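You operate a simulated robot arm through the tools that you are given. There is no shell and no other tool.

The job below is to be done with a simulated robot arm. You get a single attempt, and the scene is never put back.

## Task
Stand both banded short ducts in their green rings and plug them.
Fine: each duct gets the ring and the plug that bear its number; the collars on the shelf stay.

It is judged by the outcome, as a careful person would: the job done as asked, and still so three seconds after it is handed in. It fails if anything else is knocked over, pushed out of place, dropped, spilled or broken.

## Robot
A 7-joint arm with a two-finger parallel gripper, fixed in place. Base frame: the origin is at the foot of the arm, x ahead of it, y to its left, z up; the work surface is at about z = 850. Units: mm, rad, N and s.
Its first joint turns from -2.304 to 2.304 rad. Payload 3.91 kg.
The TCP is the grasp point between the finger pads, 30 mm short of the fingertips. In the tool frame z runs along the fingers and y along their closing line. Largest opening 110 mm; finger width 20, thickness 10; the body of the gripper, 48 by 112 mm, starts 55 mm behind the TCP.
Orientation is that of the tool frame in the base frame, as [roll, pitch, yaw] about the fixed x, y, z axes, in that order (R = Rz(yaw) Ry(pitch) Rx(roll)). With the fingers straight down and closing along the base's y, the tool's x points along the base's -x, its y along +y and its z along -z.

## Interface
- The arm moves only by the tool play_rows. Its argument "steps" is a list of rows, each a list of 6 numbers: the shift along the tool's x, y, z in mm, then the turn, a rotation vector about the tool's x, y, z in rad. In form: [[dx, dy, dz, wx, wy, wz], ...]. A call has 1 to 20 rows; each row shifts and turns the commanded pose from where the row before left it, along the tool's axes as they then stand. "gripper" is the finger opening in mm, from 0 to 110, set as the call begins (left out, the last holds). Each row takes 0.2 s and may step no farther than 50 mm and 0.15 rad from the row before; otherwise, or with a gripper value out of range, the whole call is refused. A pose out of reach is approached as far as the arm can. The call stops where the force on the tool passes 40 N (or 10 N more than at its start, if that is more) or the arm is blocked; 0.2 s more then pass. Each finger travels about 108 mm/s and halts on what it meets, pressing with about 28 N; the grip force reading is that of the motor and also rises with nothing between the fingers. The clock runs only during rows and for 0.2 s after the last one: add rows that do not move to give the fingers time. It gives the time, the measured TCP pose, the force on the tool (base axes), the opening and the grip force at its end, in the units of the frame above (readings bear some noise), with the torque about the TCP (base axes, N m) and any sound that the robot's microphone picked up.
- Cameras (640 x 400 px; columns grow to the right, rows downward): "scene" is fixed at [49.5, 650.2, 1492]; the picture's right is [-0.03, -1.00, 0.00], its down [-0.85, 0.03, -0.53] and it looks along [0.53, -0.02, -0.85] (base axes); focal length 214 px, centre (320, 200). "wrist" rides on the gripper at [72, 17, -103] in the tool frame; the picture's right is [-0.23, 0.97, 0.00], its down [-0.76, -0.18, -0.62] and it looks along [-0.61, -0.14, 0.78] (tool axes); focal length 222 px, centre (320, 200). There is no depth. A picture from a camera that has moved, and an enlarged one, comes with that camera's place and axes in the base frame and with its lens.
- camera(camera): a new picture of that camera. No time passes.
- inspect(camera, box): a new picture of the part [left, top, right, bottom] of that camera's present view, enlarged. No time passes.
- close_job(): hands the job in; it is judged then, once.

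Places have to be worked out from the pictures, the camera data and where the tool is seen. Open the gripper and draw the arm clear of the work before you hand the job in, unless the task says otherwise.

The tools are called as name(argument=value, ...) on one line, values as JSON. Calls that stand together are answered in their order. play_rows: Moves the arm, as the interface text tells. Its arguments: {"type":"object","properties":{"steps":{"type":"array"},"gripper":{"type":"number"}},"required":["steps"]} The other tools are called the same way: camera (camera) takes a picture; inspect (camera, box) takes an enlarged picture of a part of a camera's view; close_job () hands the job in.

At the start:

```text
clock: 0.0
tcp_pos: [331.7, 476.6, 1254.4]
tool_rot: [-3.141, -0.001, -3.141]
wrist_force: [-0.9, -0.8, 0.3]
torque: [-0.02, -0.01, 0.01]
opening: 109.9
finger_force: 0.1
```

scene: 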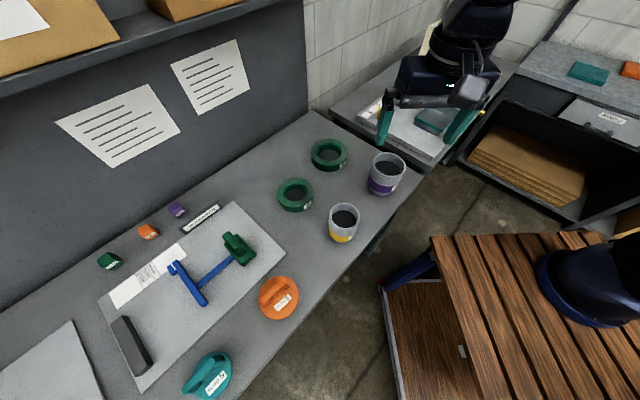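
wrist: 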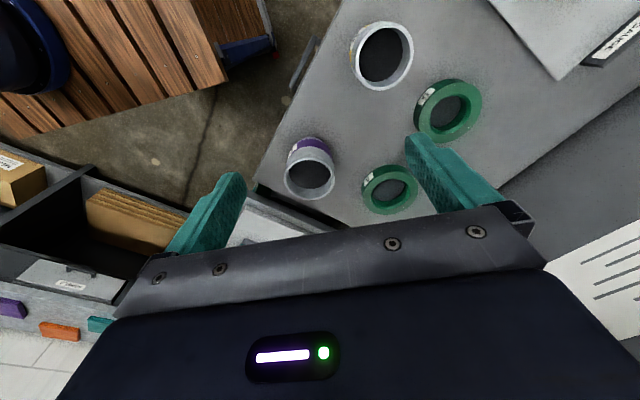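

The pictures show two short ducts (purple and yellow bands), two green rings, an orange plug and a teal plug. I look closer to read the numbers.

inspect(camera="scene", box=[260, 120, 420, 260])

inspect(camera="scene", box=[160, 260, 320, 400])

inspect(camera="scene", box=[80, 190, 280, 320])

inspect(camera="wrist", box=[260, 10, 500, 220])

inspect(camera="scene", box=[340, 40, 640, 230])

```text
2.86 times, centred on (340, 190) of scene
camera zoom: at [49.5, 650.2, 1492.0], right [-0.03, -1.0, 0.0], down [-0.85, 0.03, -0.53], along [0.53, -0.02, -0.85], focal length 613 px, centre (263, 229)
```

zoom: 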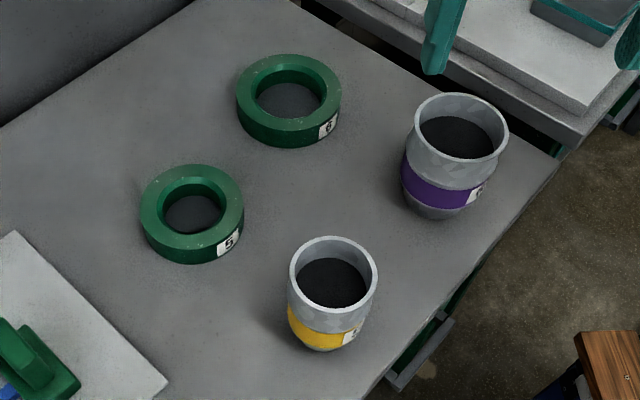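

```text
2.86 times, centred on (240, 330) of scene
camera zoom: at [49.5, 650.2, 1492.0], right [-0.03, -1.0, 0.0], down [-0.85, 0.03, -0.53], along [0.53, -0.02, -0.85], focal length 613 px, centre (549, -171)
```

zoom: 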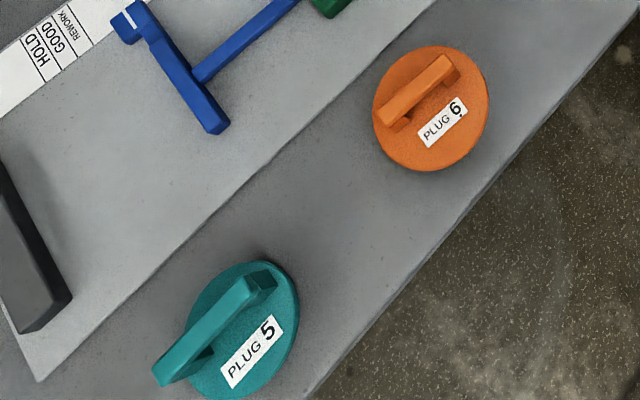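

```text
3.08 times, centred on (180, 255) of scene
camera zoom: at [49.5, 650.2, 1492.0], right [-0.03, -1.0, 0.0], down [-0.85, 0.03, -0.53], along [0.53, -0.02, -0.85], focal length 660 px, centre (751, 31)
```

zoom: 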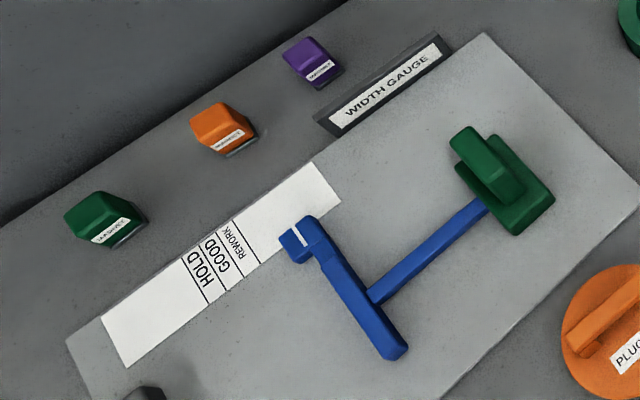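

```text
1.90 times, centred on (380, 115) of wrist
camera zoom: at [259.4, 492.3, 1357.7], right [0.23, 0.97, 0.0], down [0.76, -0.18, 0.62], along [0.61, -0.14, -0.78], focal length 423 px, centre (206, 362)
```

zoom: 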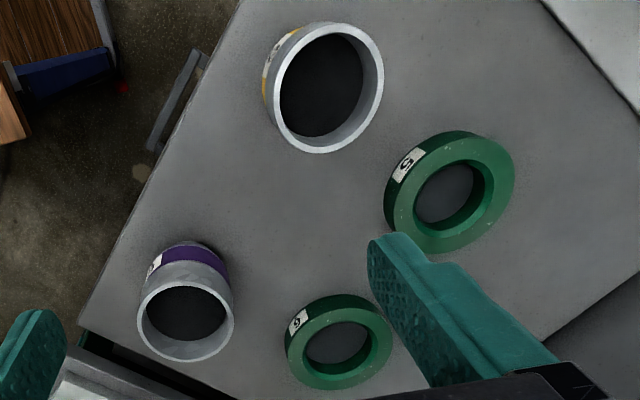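

```text
2.11 times, centred on (490, 135) of scene
camera zoom: at [49.5, 650.2, 1492.0], right [-0.03, -1.0, 0.0], down [-0.85, 0.03, -0.53], along [0.53, -0.02, -0.85], focal length 452 px, centre (-38, 337)
```

zoom: 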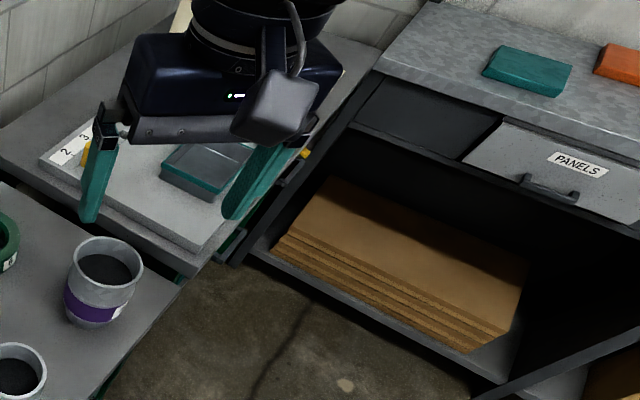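

Rings appear to read 5 (nearer camera) and 6 (farther); plugs read 5 (teal) and 6 (orange). I zoom in on the duct numbers.

inspect(camera="scene", box=[322, 195, 366, 250])

inspect(camera="scene", box=[360, 145, 412, 205])

inspect(camera="scene", box=[270, 130, 355, 220])

inspect(camera="wrist", box=[280, 130, 350, 210])

inspect(camera="wrist", box=[340, 10, 420, 100])

inspect(camera="scene", box=[40, 20, 260, 180])

```text
7.27 times, centred on (344, 222) of scene
camera zoom: at [49.5, 650.2, 1492.0], right [-0.03, -1.0, 0.0], down [-0.85, 0.03, -0.53], along [0.53, -0.02, -0.85], focal length 1560 px, centre (146, 36)
```

zoom: 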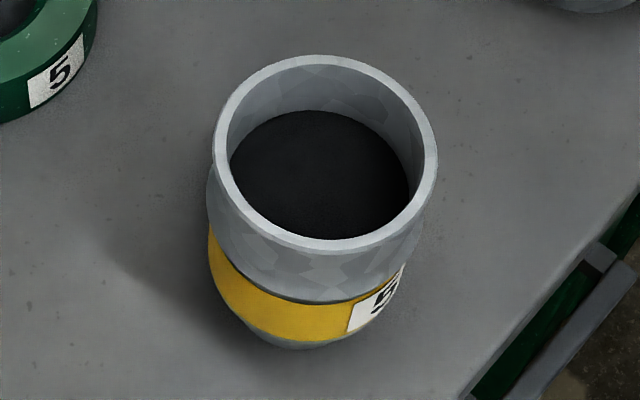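

```text
6.67 times, centred on (386, 175) of scene
camera zoom: at [49.5, 650.2, 1492.0], right [-0.03, -1.0, 0.0], down [-0.85, 0.03, -0.53], along [0.53, -0.02, -0.85], focal length 1430 px, centre (-120, 367)
```

zoom: 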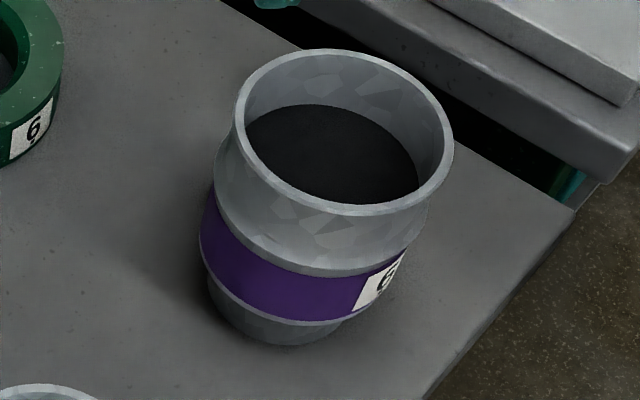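

```text
4.44 times, centred on (312, 175) of scene
camera zoom: at [49.5, 650.2, 1492.0], right [-0.03, -1.0, 0.0], down [-0.85, 0.03, -0.53], along [0.53, -0.02, -0.85], focal length 953 px, centre (353, 311)
```

zoom: 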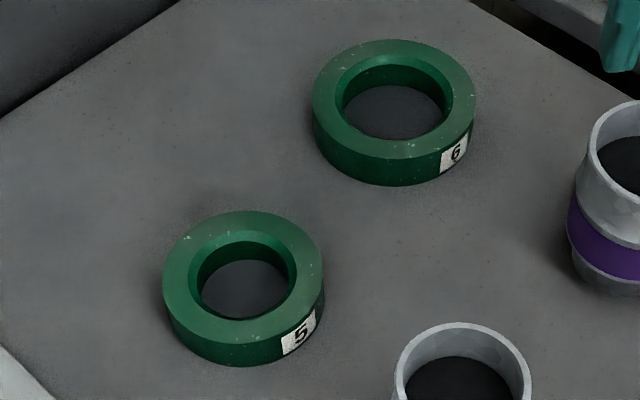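

```text
5.00 times, centred on (315, 170) of wrist
camera zoom: at [259.4, 492.3, 1357.7], right [0.23, 0.97, 0.0], down [0.76, -0.18, 0.62], along [0.61, -0.14, -0.78], focal length 1111 px, centre (345, 350)
```

zoom: 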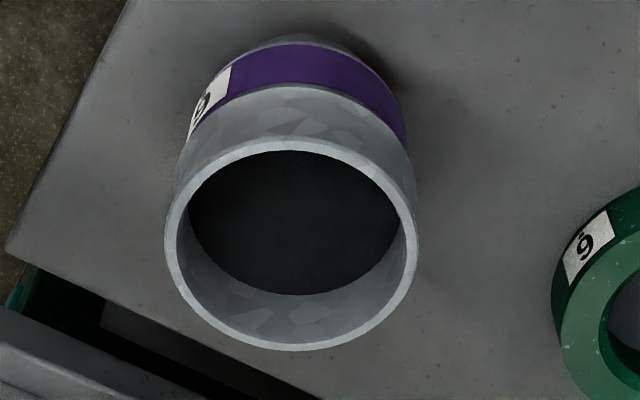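

```text
4.44 times, centred on (380, 55) of wrist
camera zoom: at [259.4, 492.3, 1357.7], right [0.23, 0.97, 0.0], down [0.76, -0.18, 0.62], along [0.61, -0.14, -0.78], focal length 987 px, centre (53, 844)
```

zoom: 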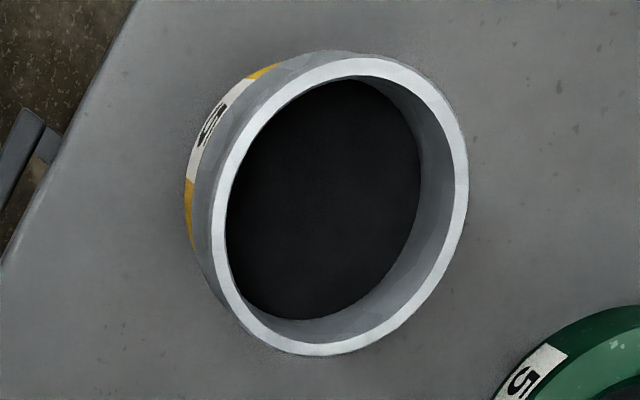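

```text
2.50 times, centred on (150, 100) of scene
camera zoom: at [49.5, 650.2, 1492.0], right [-0.03, -1.0, 0.0], down [-0.85, 0.03, -0.53], along [0.53, -0.02, -0.85], focal length 536 px, centre (745, 450)
```

zoom: 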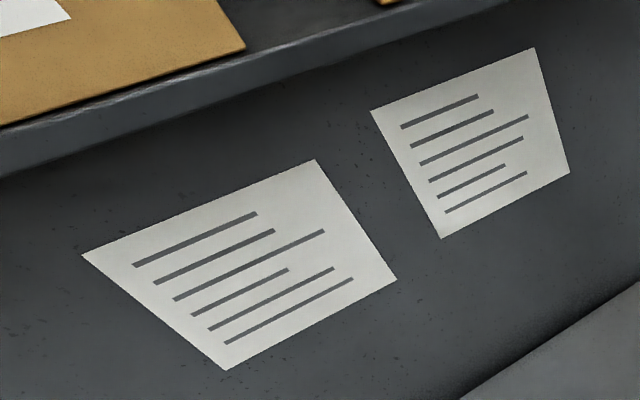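

Duct 5 is the yellow one, duct 6 the purple one; rims triangulate to about z=977, at about (318,575) and (496,415). I look at the plugs closely and at the sheet of decoys.

inspect(camera="scene", box=[176, 345, 240, 400])

inspect(camera="scene", box=[248, 268, 312, 324])

inspect(camera="scene", box=[560, 40, 640, 150])

inspect(camera="wrist", box=[0, 140, 240, 360])

inspect(camera="scene", box=[340, 80, 500, 180])

```text
7.27 times, centred on (208, 372) of scene
camera zoom: at [49.5, 650.2, 1492.0], right [-0.03, -1.0, 0.0], down [-0.85, 0.03, -0.53], along [0.53, -0.02, -0.85], focal length 1560 px, centre (1134, -1054)
```

zoom: 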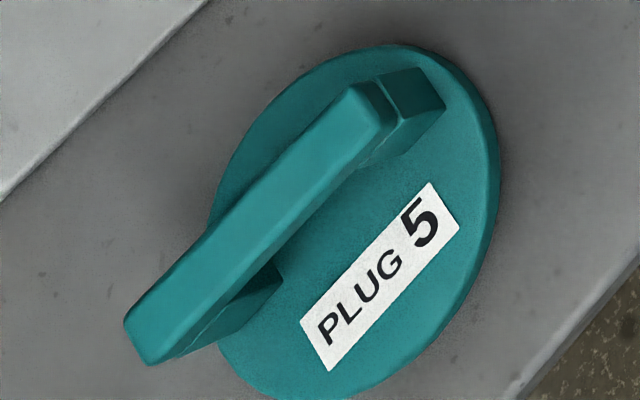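

```text
7.14 times, centred on (280, 296) of scene
camera zoom: at [49.5, 650.2, 1492.0], right [-0.03, -1.0, 0.0], down [-0.85, 0.03, -0.53], along [0.53, -0.02, -0.85], focal length 1532 px, centre (606, -486)
```

zoom: 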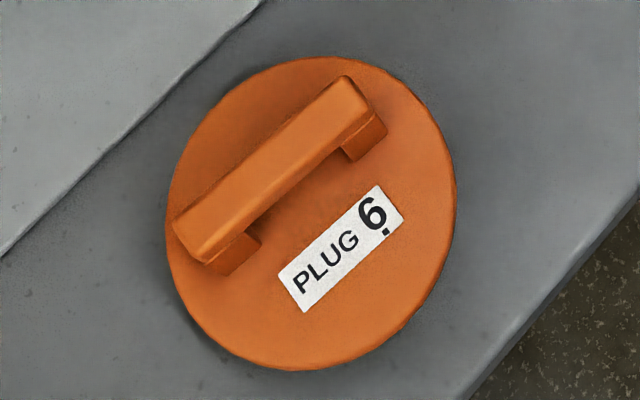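

```text
3.64 times, centred on (600, 95) of scene
camera zoom: at [49.5, 650.2, 1492.0], right [-0.03, -1.0, 0.0], down [-0.85, 0.03, -0.53], along [0.53, -0.02, -0.85], focal length 780 px, centre (-698, 582)
```

zoom: 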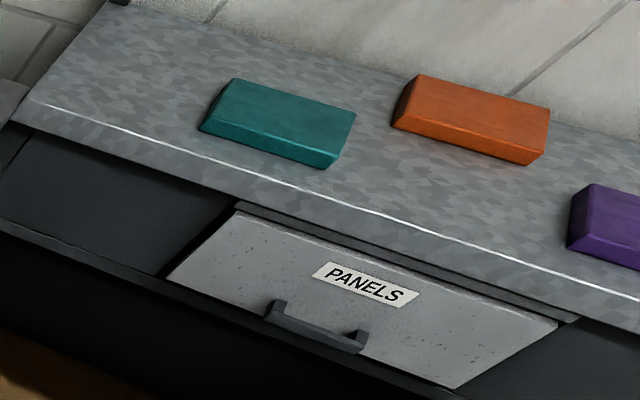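

```text
1.82 times, centred on (120, 250) of wrist
camera zoom: at [259.4, 492.3, 1357.7], right [0.23, 0.97, 0.0], down [0.76, -0.18, 0.62], along [0.61, -0.14, -0.78], focal length 404 px, centre (684, 109)
```

zoom: 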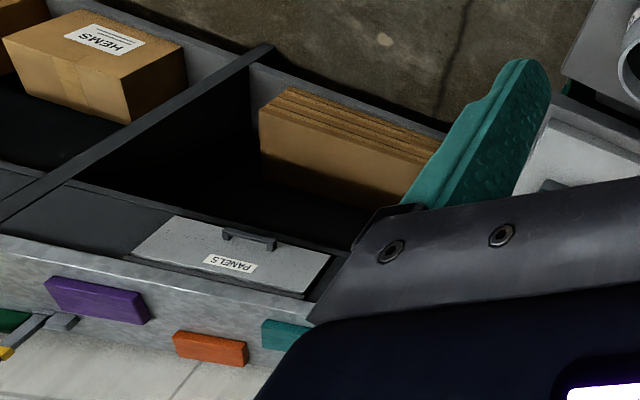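

```text
4.00 times, centred on (420, 130) of scene
camera zoom: at [49.5, 650.2, 1492.0], right [-0.03, -1.0, 0.0], down [-0.85, 0.03, -0.53], along [0.53, -0.02, -0.85], focal length 858 px, centre (-80, 480)
```

zoom: 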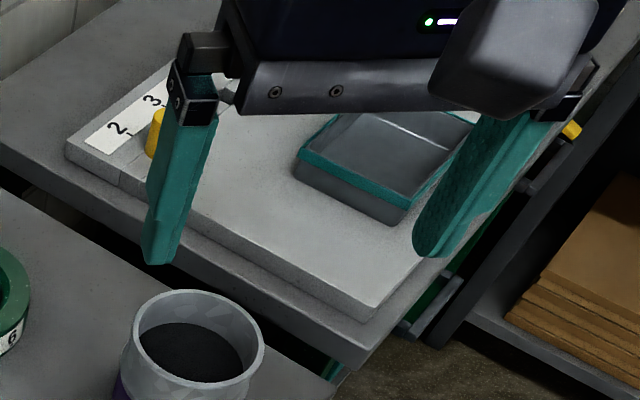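

Numbers are clear now: yellow duct 5, purple duct 6, teal plug 5 and orange plug 6. I move above duct 5 at a safe height to get a better wrist view and check my calibration.

play_rows(steps=[[3.4, 24.6, 26, 0, 0, 0], [3.4, 24.6, 26, 0, 0, 0], [3.4, 24.6, 26, 0, 0, 0], [3.4, 24.6, 26, 0, 0, 0], [0, 0, 0, 0, 0, 0]], gripper=110)

camera(camera="wrist")

camera(camera="scene")

```text
clock: 1.2
tcp_pos: [319.0, 574.5, 1148.8]
tool_rot: [-3.141, 0.0, -3.141]
wrist_force: [0.6, -0.3, 0.0]
torque: [0.03, -0.02, -0.04]
opening: 110.1
finger_force: 0.0
```

```text
taken
camera wrist: at [246.4, 590.5, 1252.1], right [0.23, 0.97, 0.0], down [0.76, -0.18, 0.62], along [0.61, -0.14, -0.78], focal length 222 px, centre (320, 200)
```

wrist: 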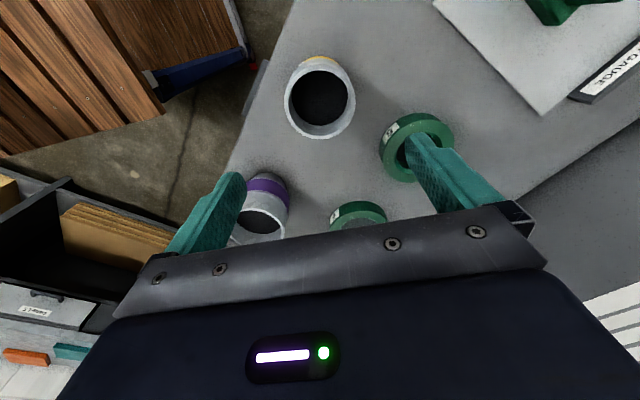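

```text
taken
```

scene: 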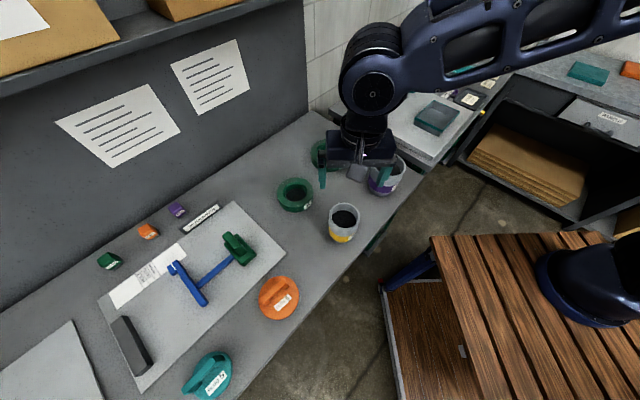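

The camera pose tracks the TCP as expected. I zoom in on duct 5, ring 5 and others from here to measure them precisely.

inspect(camera="wrist", box=[270, 45, 370, 145])

inspect(camera="wrist", box=[370, 100, 470, 190])

inspect(camera="scene", box=[315, 130, 415, 250])

```text
4.00 times, centred on (320, 95) of wrist
camera zoom: at [246.4, 590.5, 1252.1], right [0.23, 0.97, 0.0], down [0.76, -0.18, 0.62], along [0.61, -0.14, -0.78], focal length 888 px, centre (320, 620)
```

zoom: 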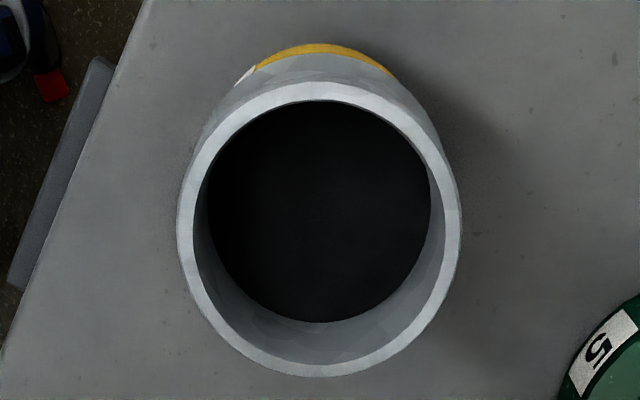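

```text
4.44 times, centred on (420, 145) of wrist
camera zoom: at [246.4, 590.5, 1252.1], right [0.23, 0.97, 0.0], down [0.76, -0.18, 0.62], along [0.61, -0.14, -0.78], focal length 987 px, centre (-124, 444)
```

zoom: 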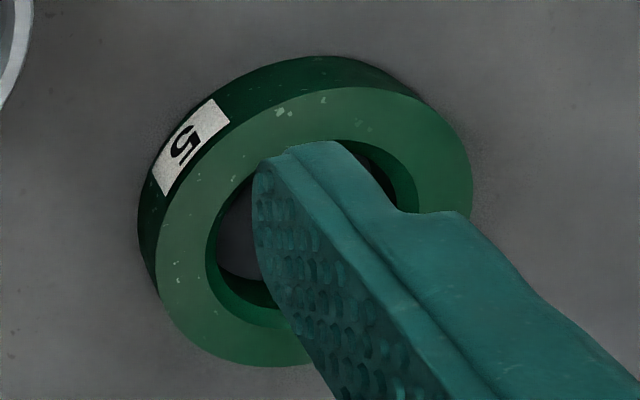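

```text
3.33 times, centred on (365, 190) of scene
camera zoom: at [49.5, 650.2, 1492.0], right [-0.03, -1.0, 0.0], down [-0.85, 0.03, -0.53], along [0.53, -0.02, -0.85], focal length 715 px, centre (170, 233)
```

zoom: 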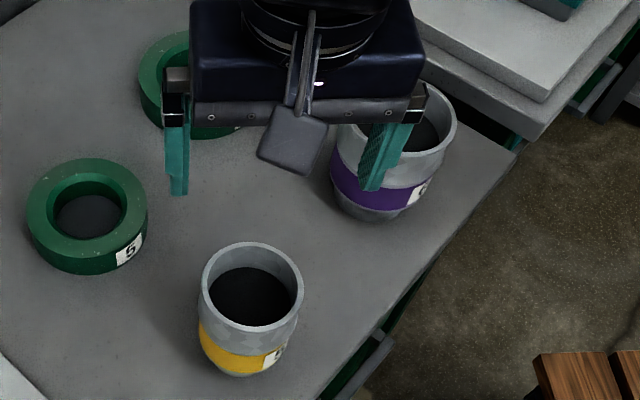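

Duct 5 rim centre is near (319.5,574), diameter about 83. Next I look at ring 5 from above, moving over it at z≈1100.

play_rows(steps=[[-28.6, 28.9, 10, 0, 0, 0], [-28.6, 28.9, 10, 0, 0, 0], [-28.6, 28.9, 10, 0, 0, 0], [-28.6, 28.9, 10, 0, 0, 0], [-28.6, 28.9, 10, 0, 0, 0], [0, 0, 0, 0, 0, 0]])

camera(camera="wrist")

inspect(camera="wrist", box=[260, 40, 380, 140])

inspect(camera="scene", box=[270, 165, 325, 220])

```text
clock: 2.6
tcp_pos: [460.7, 718.8, 1098.8]
tool_rot: [-3.141, -0.001, -3.14]
wrist_force: [0.5, 0.3, 0.0]
torque: [0.01, 0.01, -0.01]
opening: 109.9
finger_force: 0.1
```

```text
taken
camera wrist: at [388.6, 735.7, 1202.2], right [0.23, 0.97, 0.0], down [0.76, -0.18, 0.62], along [0.61, -0.14, -0.78], focal length 222 px, centre (320, 200)
```

wrist: 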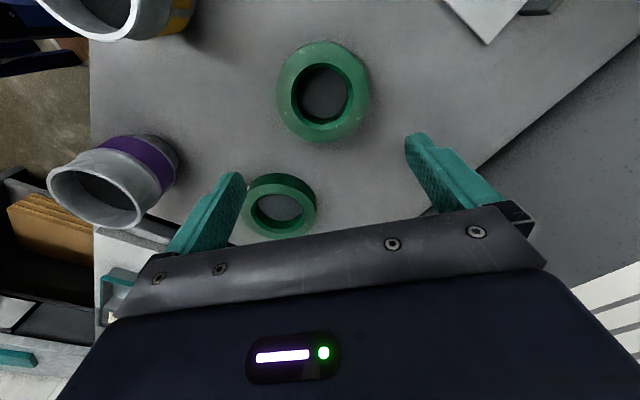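

```text
4.00 times, centred on (320, 90) of wrist
camera zoom: at [388.6, 735.7, 1202.2], right [0.23, 0.97, 0.0], down [0.76, -0.18, 0.62], along [0.61, -0.14, -0.78], focal length 888 px, centre (320, 640)
```

zoom: 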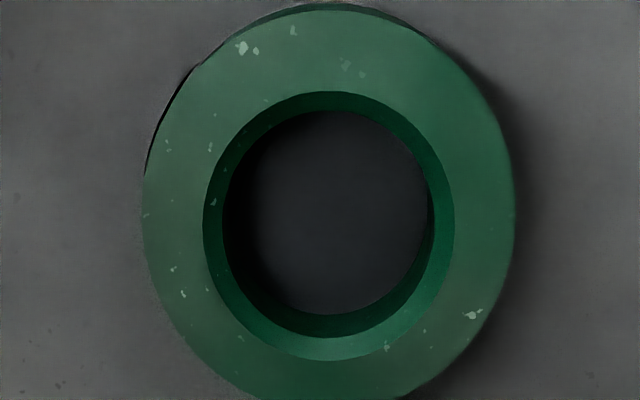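

```text
7.27 times, centred on (298, 192) of scene
camera zoom: at [49.5, 650.2, 1492.0], right [-0.03, -1.0, 0.0], down [-0.85, 0.03, -0.53], along [0.53, -0.02, -0.85], focal length 1560 px, centre (484, 254)
```

zoom: 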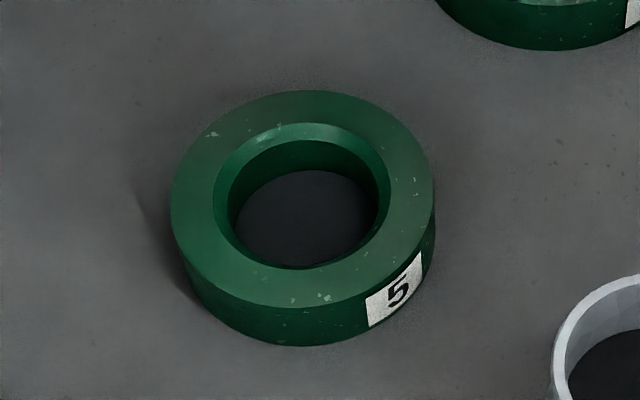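

Ring 5 centre comes out near (465.5,721), top at about z=886 with a chamfered mouth about 84 wide. Now I move over ring 6 for the same measurement.

play_rows(steps=[[-36.3, -24.8, 0, 0, 0, 0], [-36.3, -24.8, 0, 0, 0, 0], [-36.3, -24.8, 0, 0, 0, 0], [-36.3, -24.8, 0, 0, 0, 0], [-36.3, -24.8, 0, 0, 0, 0], [0, 0, 0, 0, 0, 0]])

camera(camera="wrist")

inspect(camera="wrist", box=[260, 30, 388, 150])

inspect(camera="scene", box=[350, 120, 430, 210])

```text
clock: 4.0
tcp_pos: [641.7, 594.1, 1098.2]
tool_rot: [3.141, -0.001, -3.141]
wrist_force: [0.0, 1.5, 0.1]
torque: [0.03, 0.01, -0.04]
opening: 109.9
finger_force: 0.0
```

```text
taken
camera wrist: at [569.7, 610.3, 1201.4], right [0.23, 0.97, 0.0], down [0.76, -0.18, 0.62], along [0.61, -0.14, -0.78], focal length 222 px, centre (320, 200)
```

wrist: 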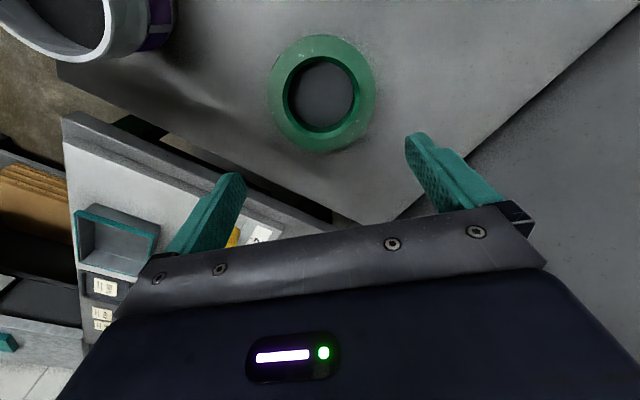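

```text
3.33 times, centred on (324, 90) of wrist
camera zoom: at [569.7, 610.3, 1201.4], right [0.23, 0.97, 0.0], down [0.76, -0.18, 0.62], along [0.61, -0.14, -0.78], focal length 740 px, centre (307, 567)
```

zoom: 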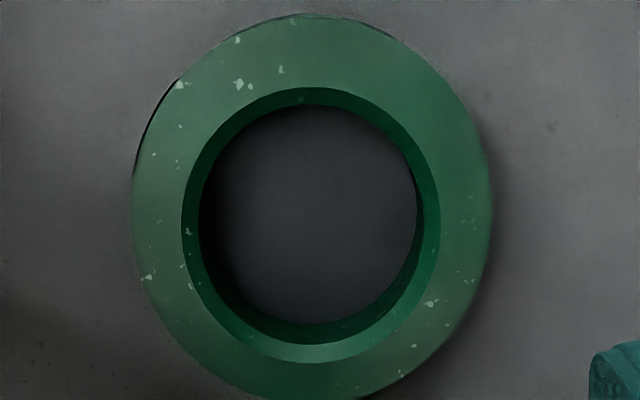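

```text
4.44 times, centred on (390, 165) of scene
camera zoom: at [49.5, 650.2, 1492.0], right [-0.03, -1.0, 0.0], down [-0.85, 0.03, -0.53], along [0.53, -0.02, -0.85], focal length 953 px, centre (9, 356)
```

zoom: 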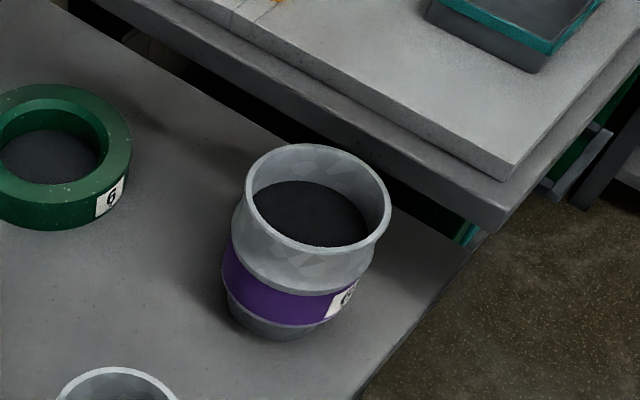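

Ring 6 centre by the wrist view is about (649.5,593), mouth about 104 wide. I zoom on the ducts to see their side profile before choosing the grip height.

inspect(camera="scene", box=[362, 148, 414, 200])

inspect(camera="wrist", box=[0, 0, 190, 120])

inspect(camera="scene", box=[318, 195, 370, 250])

```text
7.69 times, centred on (388, 174) of scene
camera zoom: at [49.5, 650.2, 1492.0], right [-0.03, -1.0, 0.0], down [-0.85, 0.03, -0.53], along [0.53, -0.02, -0.85], focal length 1650 px, centre (-203, 400)
```

zoom: 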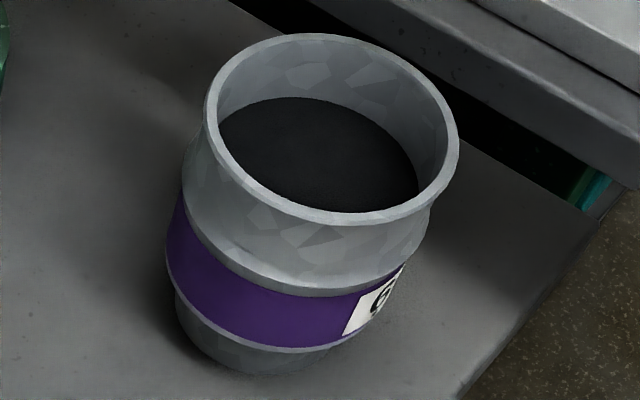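

```text
3.33 times, centred on (95, 60) of wrist
camera zoom: at [569.7, 610.3, 1201.4], right [0.23, 0.97, 0.0], down [0.76, -0.18, 0.62], along [0.61, -0.14, -0.78], focal length 740 px, centre (1070, 667)
```

zoom: 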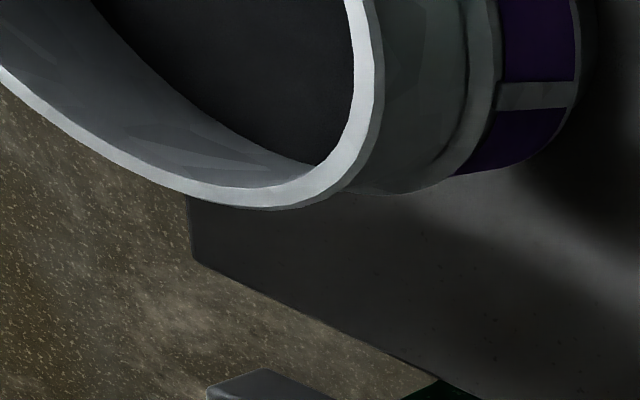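

```text
7.27 times, centred on (344, 222) of scene
camera zoom: at [49.5, 650.2, 1492.0], right [-0.03, -1.0, 0.0], down [-0.85, 0.03, -0.53], along [0.53, -0.02, -0.85], focal length 1560 px, centre (146, 36)
```

zoom: 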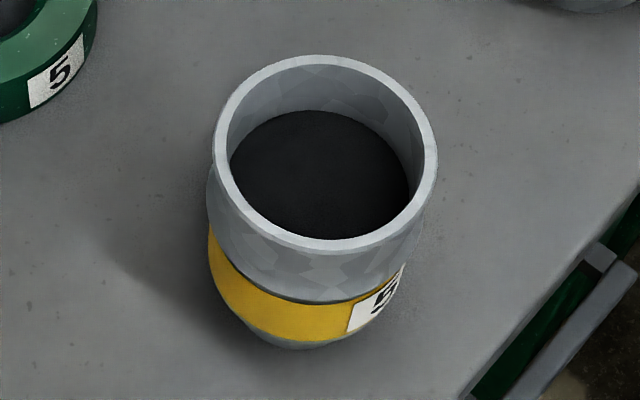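

The ducts have a straight rim section, then a bead and raised band lower down. I move over duct 6 for a top view to measure rim versus body width.

play_rows(steps=[[24.3, -29.9, -8.7, 0, 0, 0], [24.3, -29.9, -8.7, 0, 0, 0], [24.3, -29.9, -8.7, 0, 0, 0], [24.3, -29.9, -8.7, 0, 0, 0], [24.3, -29.9, -8.7, 0, 0, 0], [24.3, -29.9, -8.7, 0, 0, 0], [0, 0, 0, 0, 0, 0]])

camera(camera="wrist")

inspect(camera="wrist", box=[260, 30, 380, 150])

inspect(camera="scene", box=[330, 90, 430, 210])

```text
clock: 5.6
tcp_pos: [495.6, 416.0, 1152.2]
tool_rot: [-3.141, -0.002, 3.142]
wrist_force: [0.4, -0.2, -0.6]
torque: [0.01, 0.0, 0.01]
opening: 110.1
finger_force: 0.1
```

```text
taken
camera wrist: at [423.3, 431.5, 1255.7], right [0.23, 0.97, 0.0], down [0.76, -0.18, 0.62], along [0.61, -0.14, -0.78], focal length 222 px, centre (320, 200)
```

wrist: 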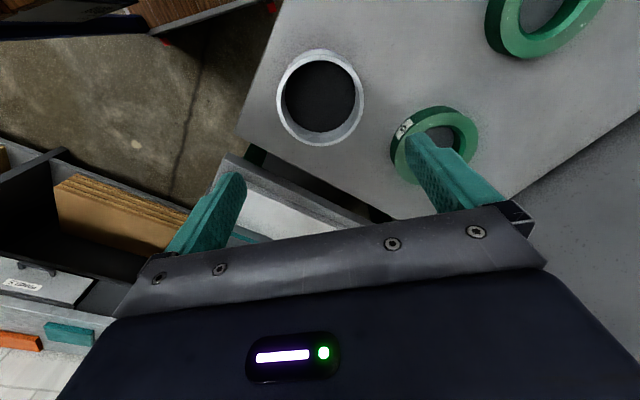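

```text
3.33 times, centred on (320, 90) of wrist
camera zoom: at [423.3, 431.5, 1255.7], right [0.23, 0.97, 0.0], down [0.76, -0.18, 0.62], along [0.61, -0.14, -0.78], focal length 740 px, centre (320, 567)
```

zoom: 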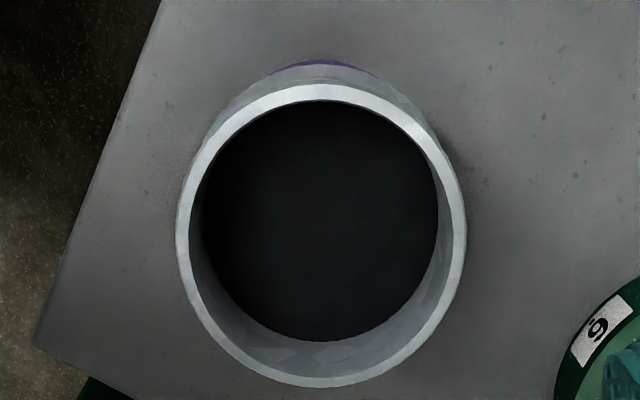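

```text
3.33 times, centred on (380, 150) of scene
camera zoom: at [49.5, 650.2, 1492.0], right [-0.03, -1.0, 0.0], down [-0.85, 0.03, -0.53], along [0.53, -0.02, -0.85], focal length 715 px, centre (120, 367)
```

zoom: 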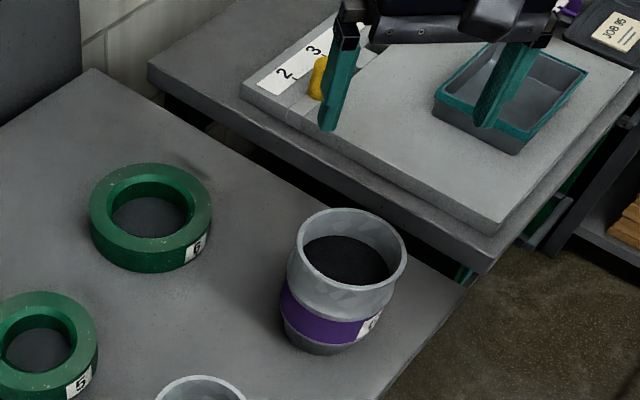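

Duct 6 rim is about 103 wide, centred near (499,414.5), rim z≈977. I'll start with the smaller duct 5, which also calibrates my estimates; moving to hover above it.

play_rows(steps=[[29.2, 26.2, 12, 0, 0, 0], [29.2, 26.2, 12, 0, 0, 0], [29.2, 26.2, 12, 0, 0, 0], [29.2, 26.2, 12, 0, 0, 0], [29.2, 26.2, 12, 0, 0, 0], [29.2, 26.2, 12, 0, 0, 0], [0, 0, 0, 0, 0, 0], [0, 0, 0, 0, 0, 0]])

camera(camera="wrist")

inspect(camera="scene", box=[290, 140, 400, 260])

```text
clock: 7.4
tcp_pos: [321.0, 572.2, 1080.8]
tool_rot: [3.14, 0.001, 3.141]
wrist_force: [-1.1, -0.1, -0.1]
torque: [0.0, 0.0, 0.01]
opening: 110.1
finger_force: 0.1
```

```text
taken
camera wrist: at [249.2, 588.3, 1183.9], right [0.23, 0.97, 0.0], down [0.76, -0.18, 0.62], along [0.61, -0.14, -0.78], focal length 222 px, centre (320, 200)
```

wrist: 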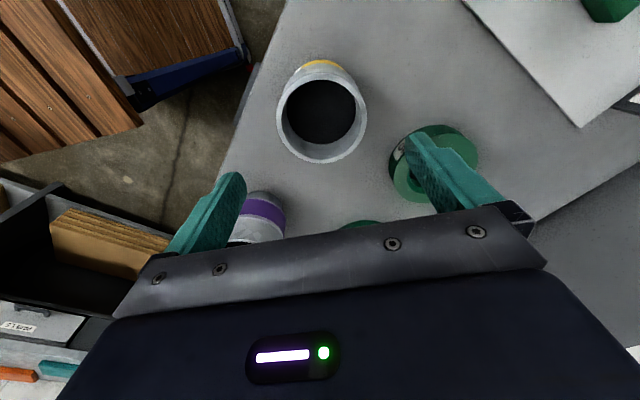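

```text
3.33 times, centred on (345, 200) of scene
camera zoom: at [49.5, 650.2, 1492.0], right [-0.03, -1.0, 0.0], down [-0.85, 0.03, -0.53], along [0.53, -0.02, -0.85], focal length 715 px, centre (237, 200)
```

zoom: 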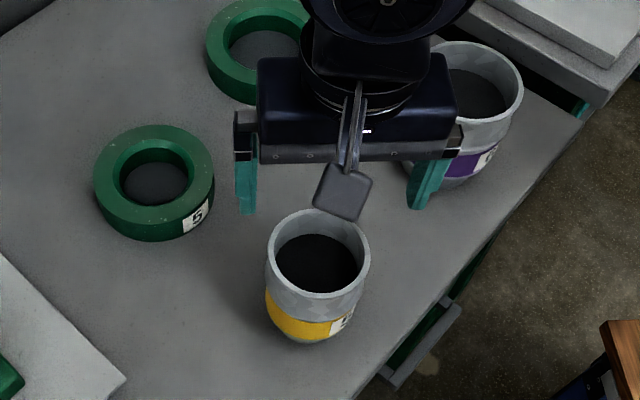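

The duct sits centred between the fingers in the picture. I descend straight to TCP z≈962 around duct 5 with the gripper open.

play_rows(steps=[[0, 0, 30, 0, 0, 0], [0, 0, 30, 0, 0, 0], [0, 0, 20, 0, 0, 0], [0, 0, 20, 0, 0, 0], [0, 0, 18, 0, 0, 0], [0, 0, 0, 0, 0, 0]])

camera(camera="wrist")

inspect(camera="scene", box=[290, 160, 400, 260])

```text
clock: 8.8
tcp_pos: [321.0, 573.2, 961.5]
tool_rot: [-3.141, 0.001, 3.141]
wrist_force: [-0.1, 0.4, 0.2]
torque: [0.0, -0.02, 0.01]
opening: 110.1
finger_force: 0.0
```

```text
taken
camera wrist: at [248.9, 588.8, 1065.9], right [0.23, 0.97, 0.0], down [0.76, -0.18, 0.62], along [0.61, -0.14, -0.78], focal length 222 px, centre (320, 200)
```

wrist: 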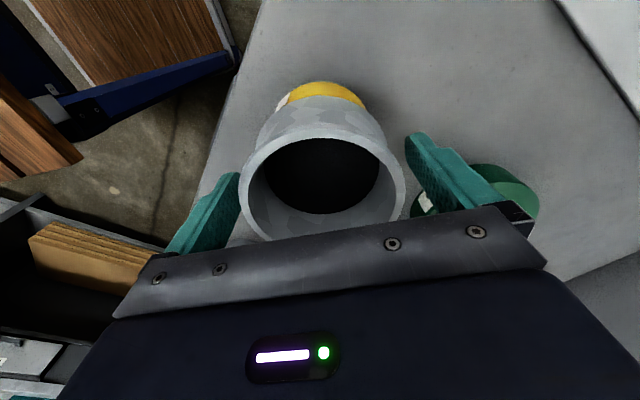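

```text
4.00 times, centred on (345, 210) of scene
camera zoom: at [49.5, 650.2, 1492.0], right [-0.03, -1.0, 0.0], down [-0.85, 0.03, -0.53], along [0.53, -0.02, -0.85], focal length 858 px, centre (220, 160)
```

zoom: 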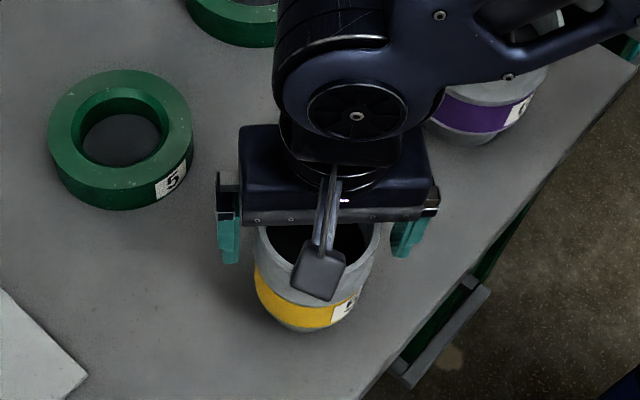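

The duct is between the fingers with clearance on both sides. I close the gripper, holding still to let the fingers settle.

play_rows(steps=[[0, 0, 0, 0, 0, 0], [0, 0, 0, 0, 0, 0], [0, 0, 0, 0, 0, 0], [0, 0, 0, 0, 0, 0]], gripper=60)

camera(camera="wrist")

inspect(camera="scene", box=[290, 160, 400, 260])

```text
clock: 9.8
tcp_pos: [321.1, 574.1, 962.4]
tool_rot: [-3.141, 0.0, 3.142]
wrist_force: [-0.7, 1.5, 1.3]
torque: [0.03, -0.04, 0.02]
opening: 80.8
finger_force: 27.7
```

```text
taken
camera wrist: at [248.8, 588.9, 1066.1], right [0.23, 0.97, 0.0], down [0.76, -0.18, 0.62], along [0.61, -0.14, -0.78], focal length 222 px, centre (320, 200)
```

wrist: 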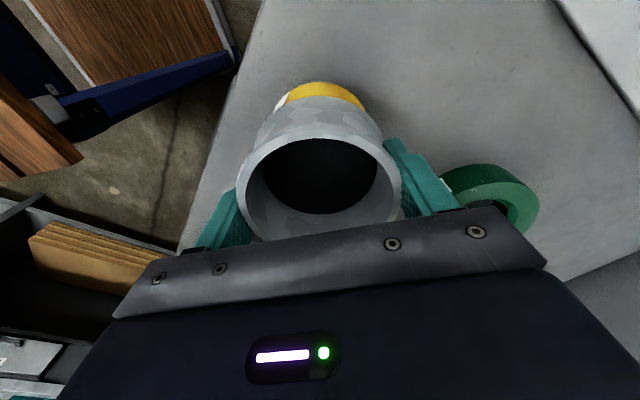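

```text
4.00 times, centred on (345, 210) of scene
camera zoom: at [49.5, 650.2, 1492.0], right [-0.03, -1.0, 0.0], down [-0.85, 0.03, -0.53], along [0.53, -0.02, -0.85], focal length 858 px, centre (220, 160)
```

zoom: 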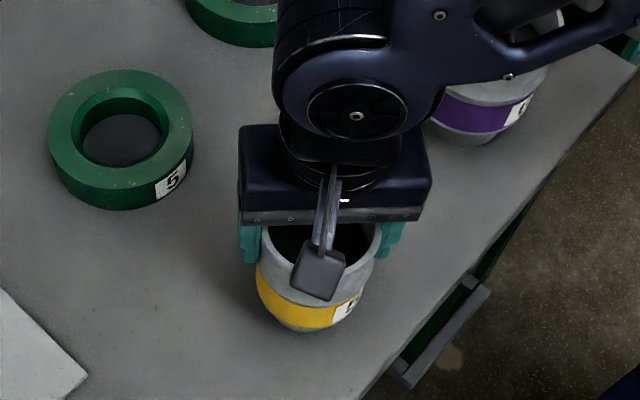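

The grip closed at 80.8 mm on duct 5 with full force. I zoom in to measure where the duct's axis lies relative to the TCP before lifting.

inspect(camera="wrist", box=[210, 60, 430, 260])

```text
2.00 times, centred on (320, 160) of wrist
camera zoom: at [248.8, 588.9, 1066.1], right [0.23, 0.97, 0.0], down [0.76, -0.18, 0.62], along [0.61, -0.14, -0.78], focal length 444 px, centre (320, 280)
```

zoom: 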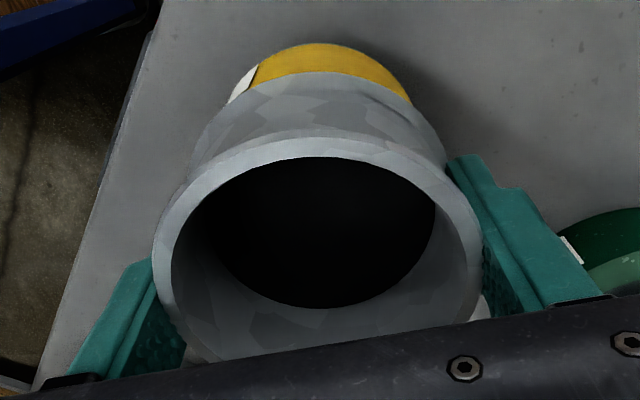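

Circle fit puts the duct axis about 2 mm toward -x of the TCP and its rim about 20 mm above it. I lift 80 mm slowly and check the hold.

play_rows(steps=[[0, 0, -5, 0, 0, 0], [0, 0, -10, 0, 0, 0], [0, 0, -20, 0, 0, 0], [0, 0, -25, 0, 0, 0], [0, 0, -20, 0, 0, 0], [0, 0, 0, 0, 0, 0]])

camera(camera="wrist")

inspect(camera="scene", box=[290, 140, 400, 260])

```text
clock: 11.2
tcp_pos: [321.6, 573.5, 1042.2]
tool_rot: [-3.141, -0.001, -3.14]
wrist_force: [0.3, 0.6, -2.4]
torque: [-0.01, -0.05, 0.03]
opening: 80.5
finger_force: 28.3
```

```text
taken
camera wrist: at [249.6, 589.5, 1145.9], right [0.23, 0.97, 0.0], down [0.76, -0.18, 0.62], along [0.61, -0.14, -0.78], focal length 222 px, centre (320, 200)
```

wrist: 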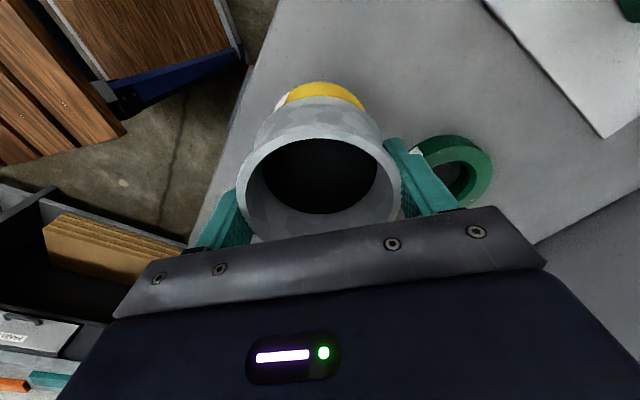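

```text
3.33 times, centred on (345, 200) of scene
camera zoom: at [49.5, 650.2, 1492.0], right [-0.03, -1.0, 0.0], down [-0.85, 0.03, -0.53], along [0.53, -0.02, -0.85], focal length 715 px, centre (237, 200)
```

zoom: 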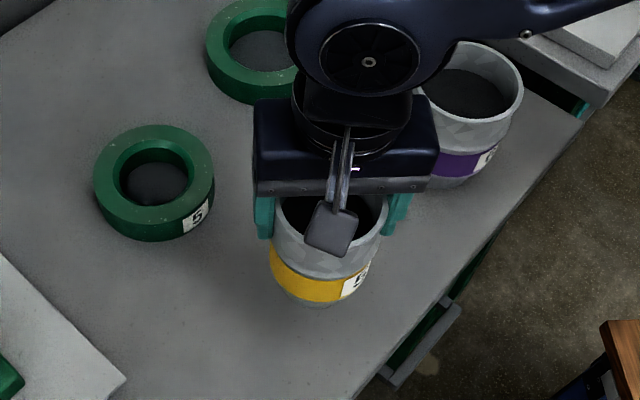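

The duct is held firmly, weight about 2.5 N and hanging straight. I carry it over ring 5.

play_rows(steps=[[-24.6, 24.65, 0, 0, 0, 0], [-24.6, 24.65, 0, 0, 0, 0], [-24.6, 24.65, 0, 0, 0, 0], [-24.6, 24.65, 0, 0, 0, 0], [-24.6, 24.65, 0, 0, 0, 0], [-24.7, 24.65, 0, 0, 0, 0], [0, 0, 0, 0, 0, 0], [0, 0, 0, 0, 0, 0]])

camera(camera="wrist")

inspect(camera="scene", box=[240, 120, 350, 230])

```text
clock: 13.0
tcp_pos: [470.5, 720.3, 1041.9]
tool_rot: [3.141, 0.002, -3.141]
wrist_force: [0.3, -0.7, -1.7]
torque: [-0.04, -0.02, -0.01]
opening: 80.5
finger_force: 28.7
```

```text
taken
camera wrist: at [397.9, 736.4, 1145.4], right [0.23, 0.97, 0.0], down [0.76, -0.18, 0.62], along [0.61, -0.14, -0.78], focal length 222 px, centre (320, 200)
```

wrist: 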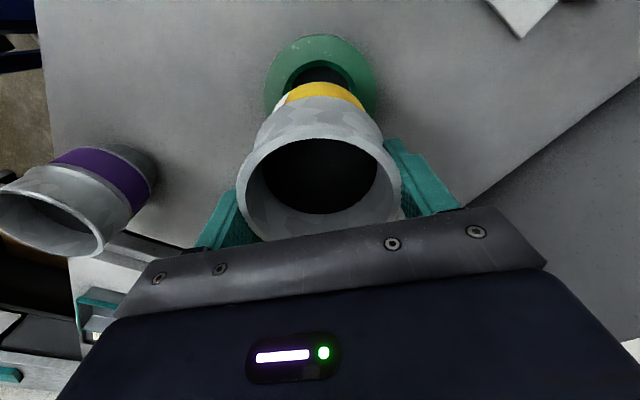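

```text
3.64 times, centred on (295, 175) of scene
camera zoom: at [49.5, 650.2, 1492.0], right [-0.03, -1.0, 0.0], down [-0.85, 0.03, -0.53], along [0.53, -0.02, -0.85], focal length 780 px, centre (411, 291)
```

zoom: 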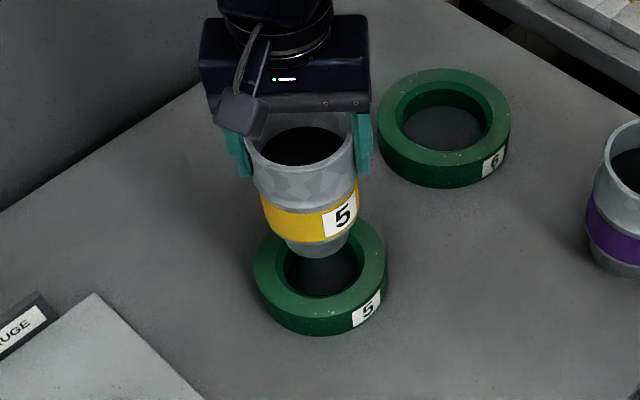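

The duct hangs over ring 5 and looks aligned. I lower 40 mm to just above the ring's top and check again.

play_rows(steps=[[0, 0, 15, 0, 0, 0], [0, 0, 15, 0, 0, 0], [0, 0, 10, 0, 0, 0], [0, 0, 0, 0, 0, 0]])

inspect(camera="wrist", box=[230, 20, 420, 140])

inspect(camera="scene", box=[260, 150, 340, 230])

```text
clock: 14.0
tcp_pos: [469.3, 720.4, 1002.8]
tool_rot: [-3.142, 0.0, 3.141]
wrist_force: [0.3, 0.0, -1.5]
torque: [0.02, 0.04, 0.02]
opening: 80.7
finger_force: 28.0
```

```text
3.33 times, centred on (325, 80) of wrist
camera zoom: at [396.8, 736.6, 1105.7], right [0.23, 0.97, 0.0], down [0.76, -0.18, 0.62], along [0.61, -0.14, -0.78], focal length 740 px, centre (303, 600)
```

zoom: 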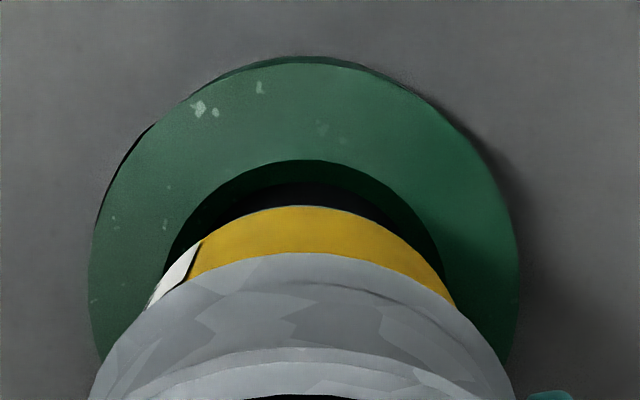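

```text
5.00 times, centred on (300, 190) of scene
camera zoom: at [49.5, 650.2, 1492.0], right [-0.03, -1.0, 0.0], down [-0.85, 0.03, -0.53], along [0.53, -0.02, -0.85], focal length 1072 px, centre (420, 250)
```

zoom: 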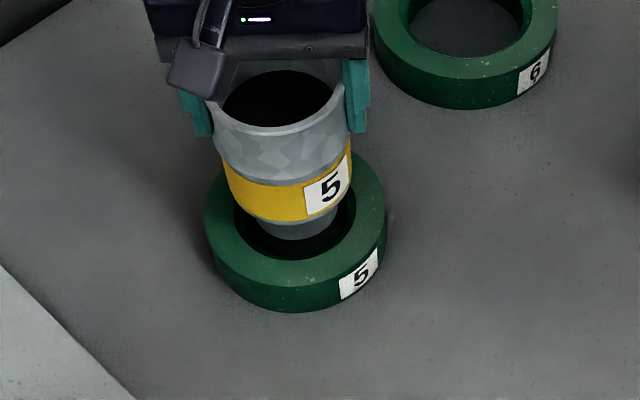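

The duct is nearly concentric with the ring mouth; the views suggest about 1.5 mm more in +y. I apply that and descend 20 mm into the ring, watching forces.

play_rows(steps=[[1, 1.5, 0, 0, 0, 0], [0, 0, 5, 0, 0, 0], [0, 0, 5, 0, 0, 0], [0, 0, 5, 0, 0, 0], [0, 0, 5, 0, 0, 0], [0, 0, 0, 0, 0, 0]])

inspect(camera="scene", box=[260, 150, 340, 230])

inspect(camera="wrist", box=[230, 20, 420, 140])

```text
clock: 15.4
tcp_pos: [468.8, 722.5, 982.4]
tool_rot: [-3.14, 0.0, 3.142]
wrist_force: [-0.2, 0.3, -2.2]
torque: [0.03, -0.01, 0.02]
opening: 80.5
finger_force: 27.7
```

```text
5.00 times, centred on (300, 190) of scene
camera zoom: at [49.5, 650.2, 1492.0], right [-0.03, -1.0, 0.0], down [-0.85, 0.03, -0.53], along [0.53, -0.02, -0.85], focal length 1072 px, centre (420, 250)
```

zoom: 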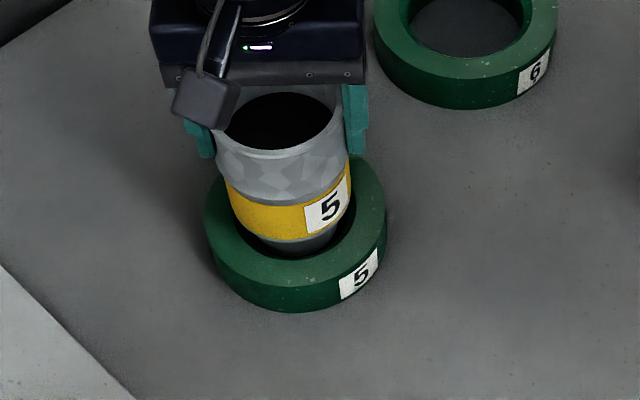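

```text
3.33 times, centred on (325, 80) of wrist
camera zoom: at [396.1, 738.3, 1085.8], right [0.23, 0.97, 0.0], down [0.76, -0.18, 0.62], along [0.61, -0.14, -0.78], focal length 740 px, centre (303, 600)
```

zoom: 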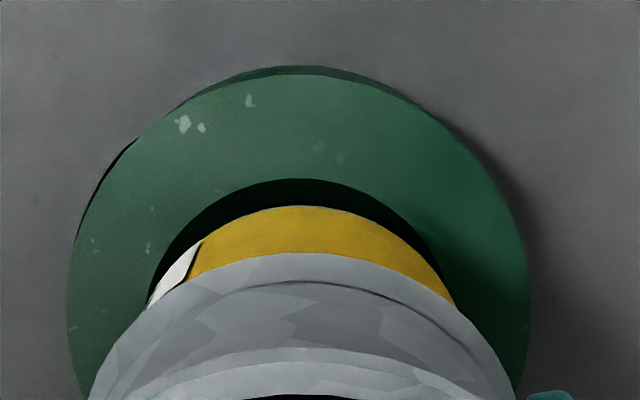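

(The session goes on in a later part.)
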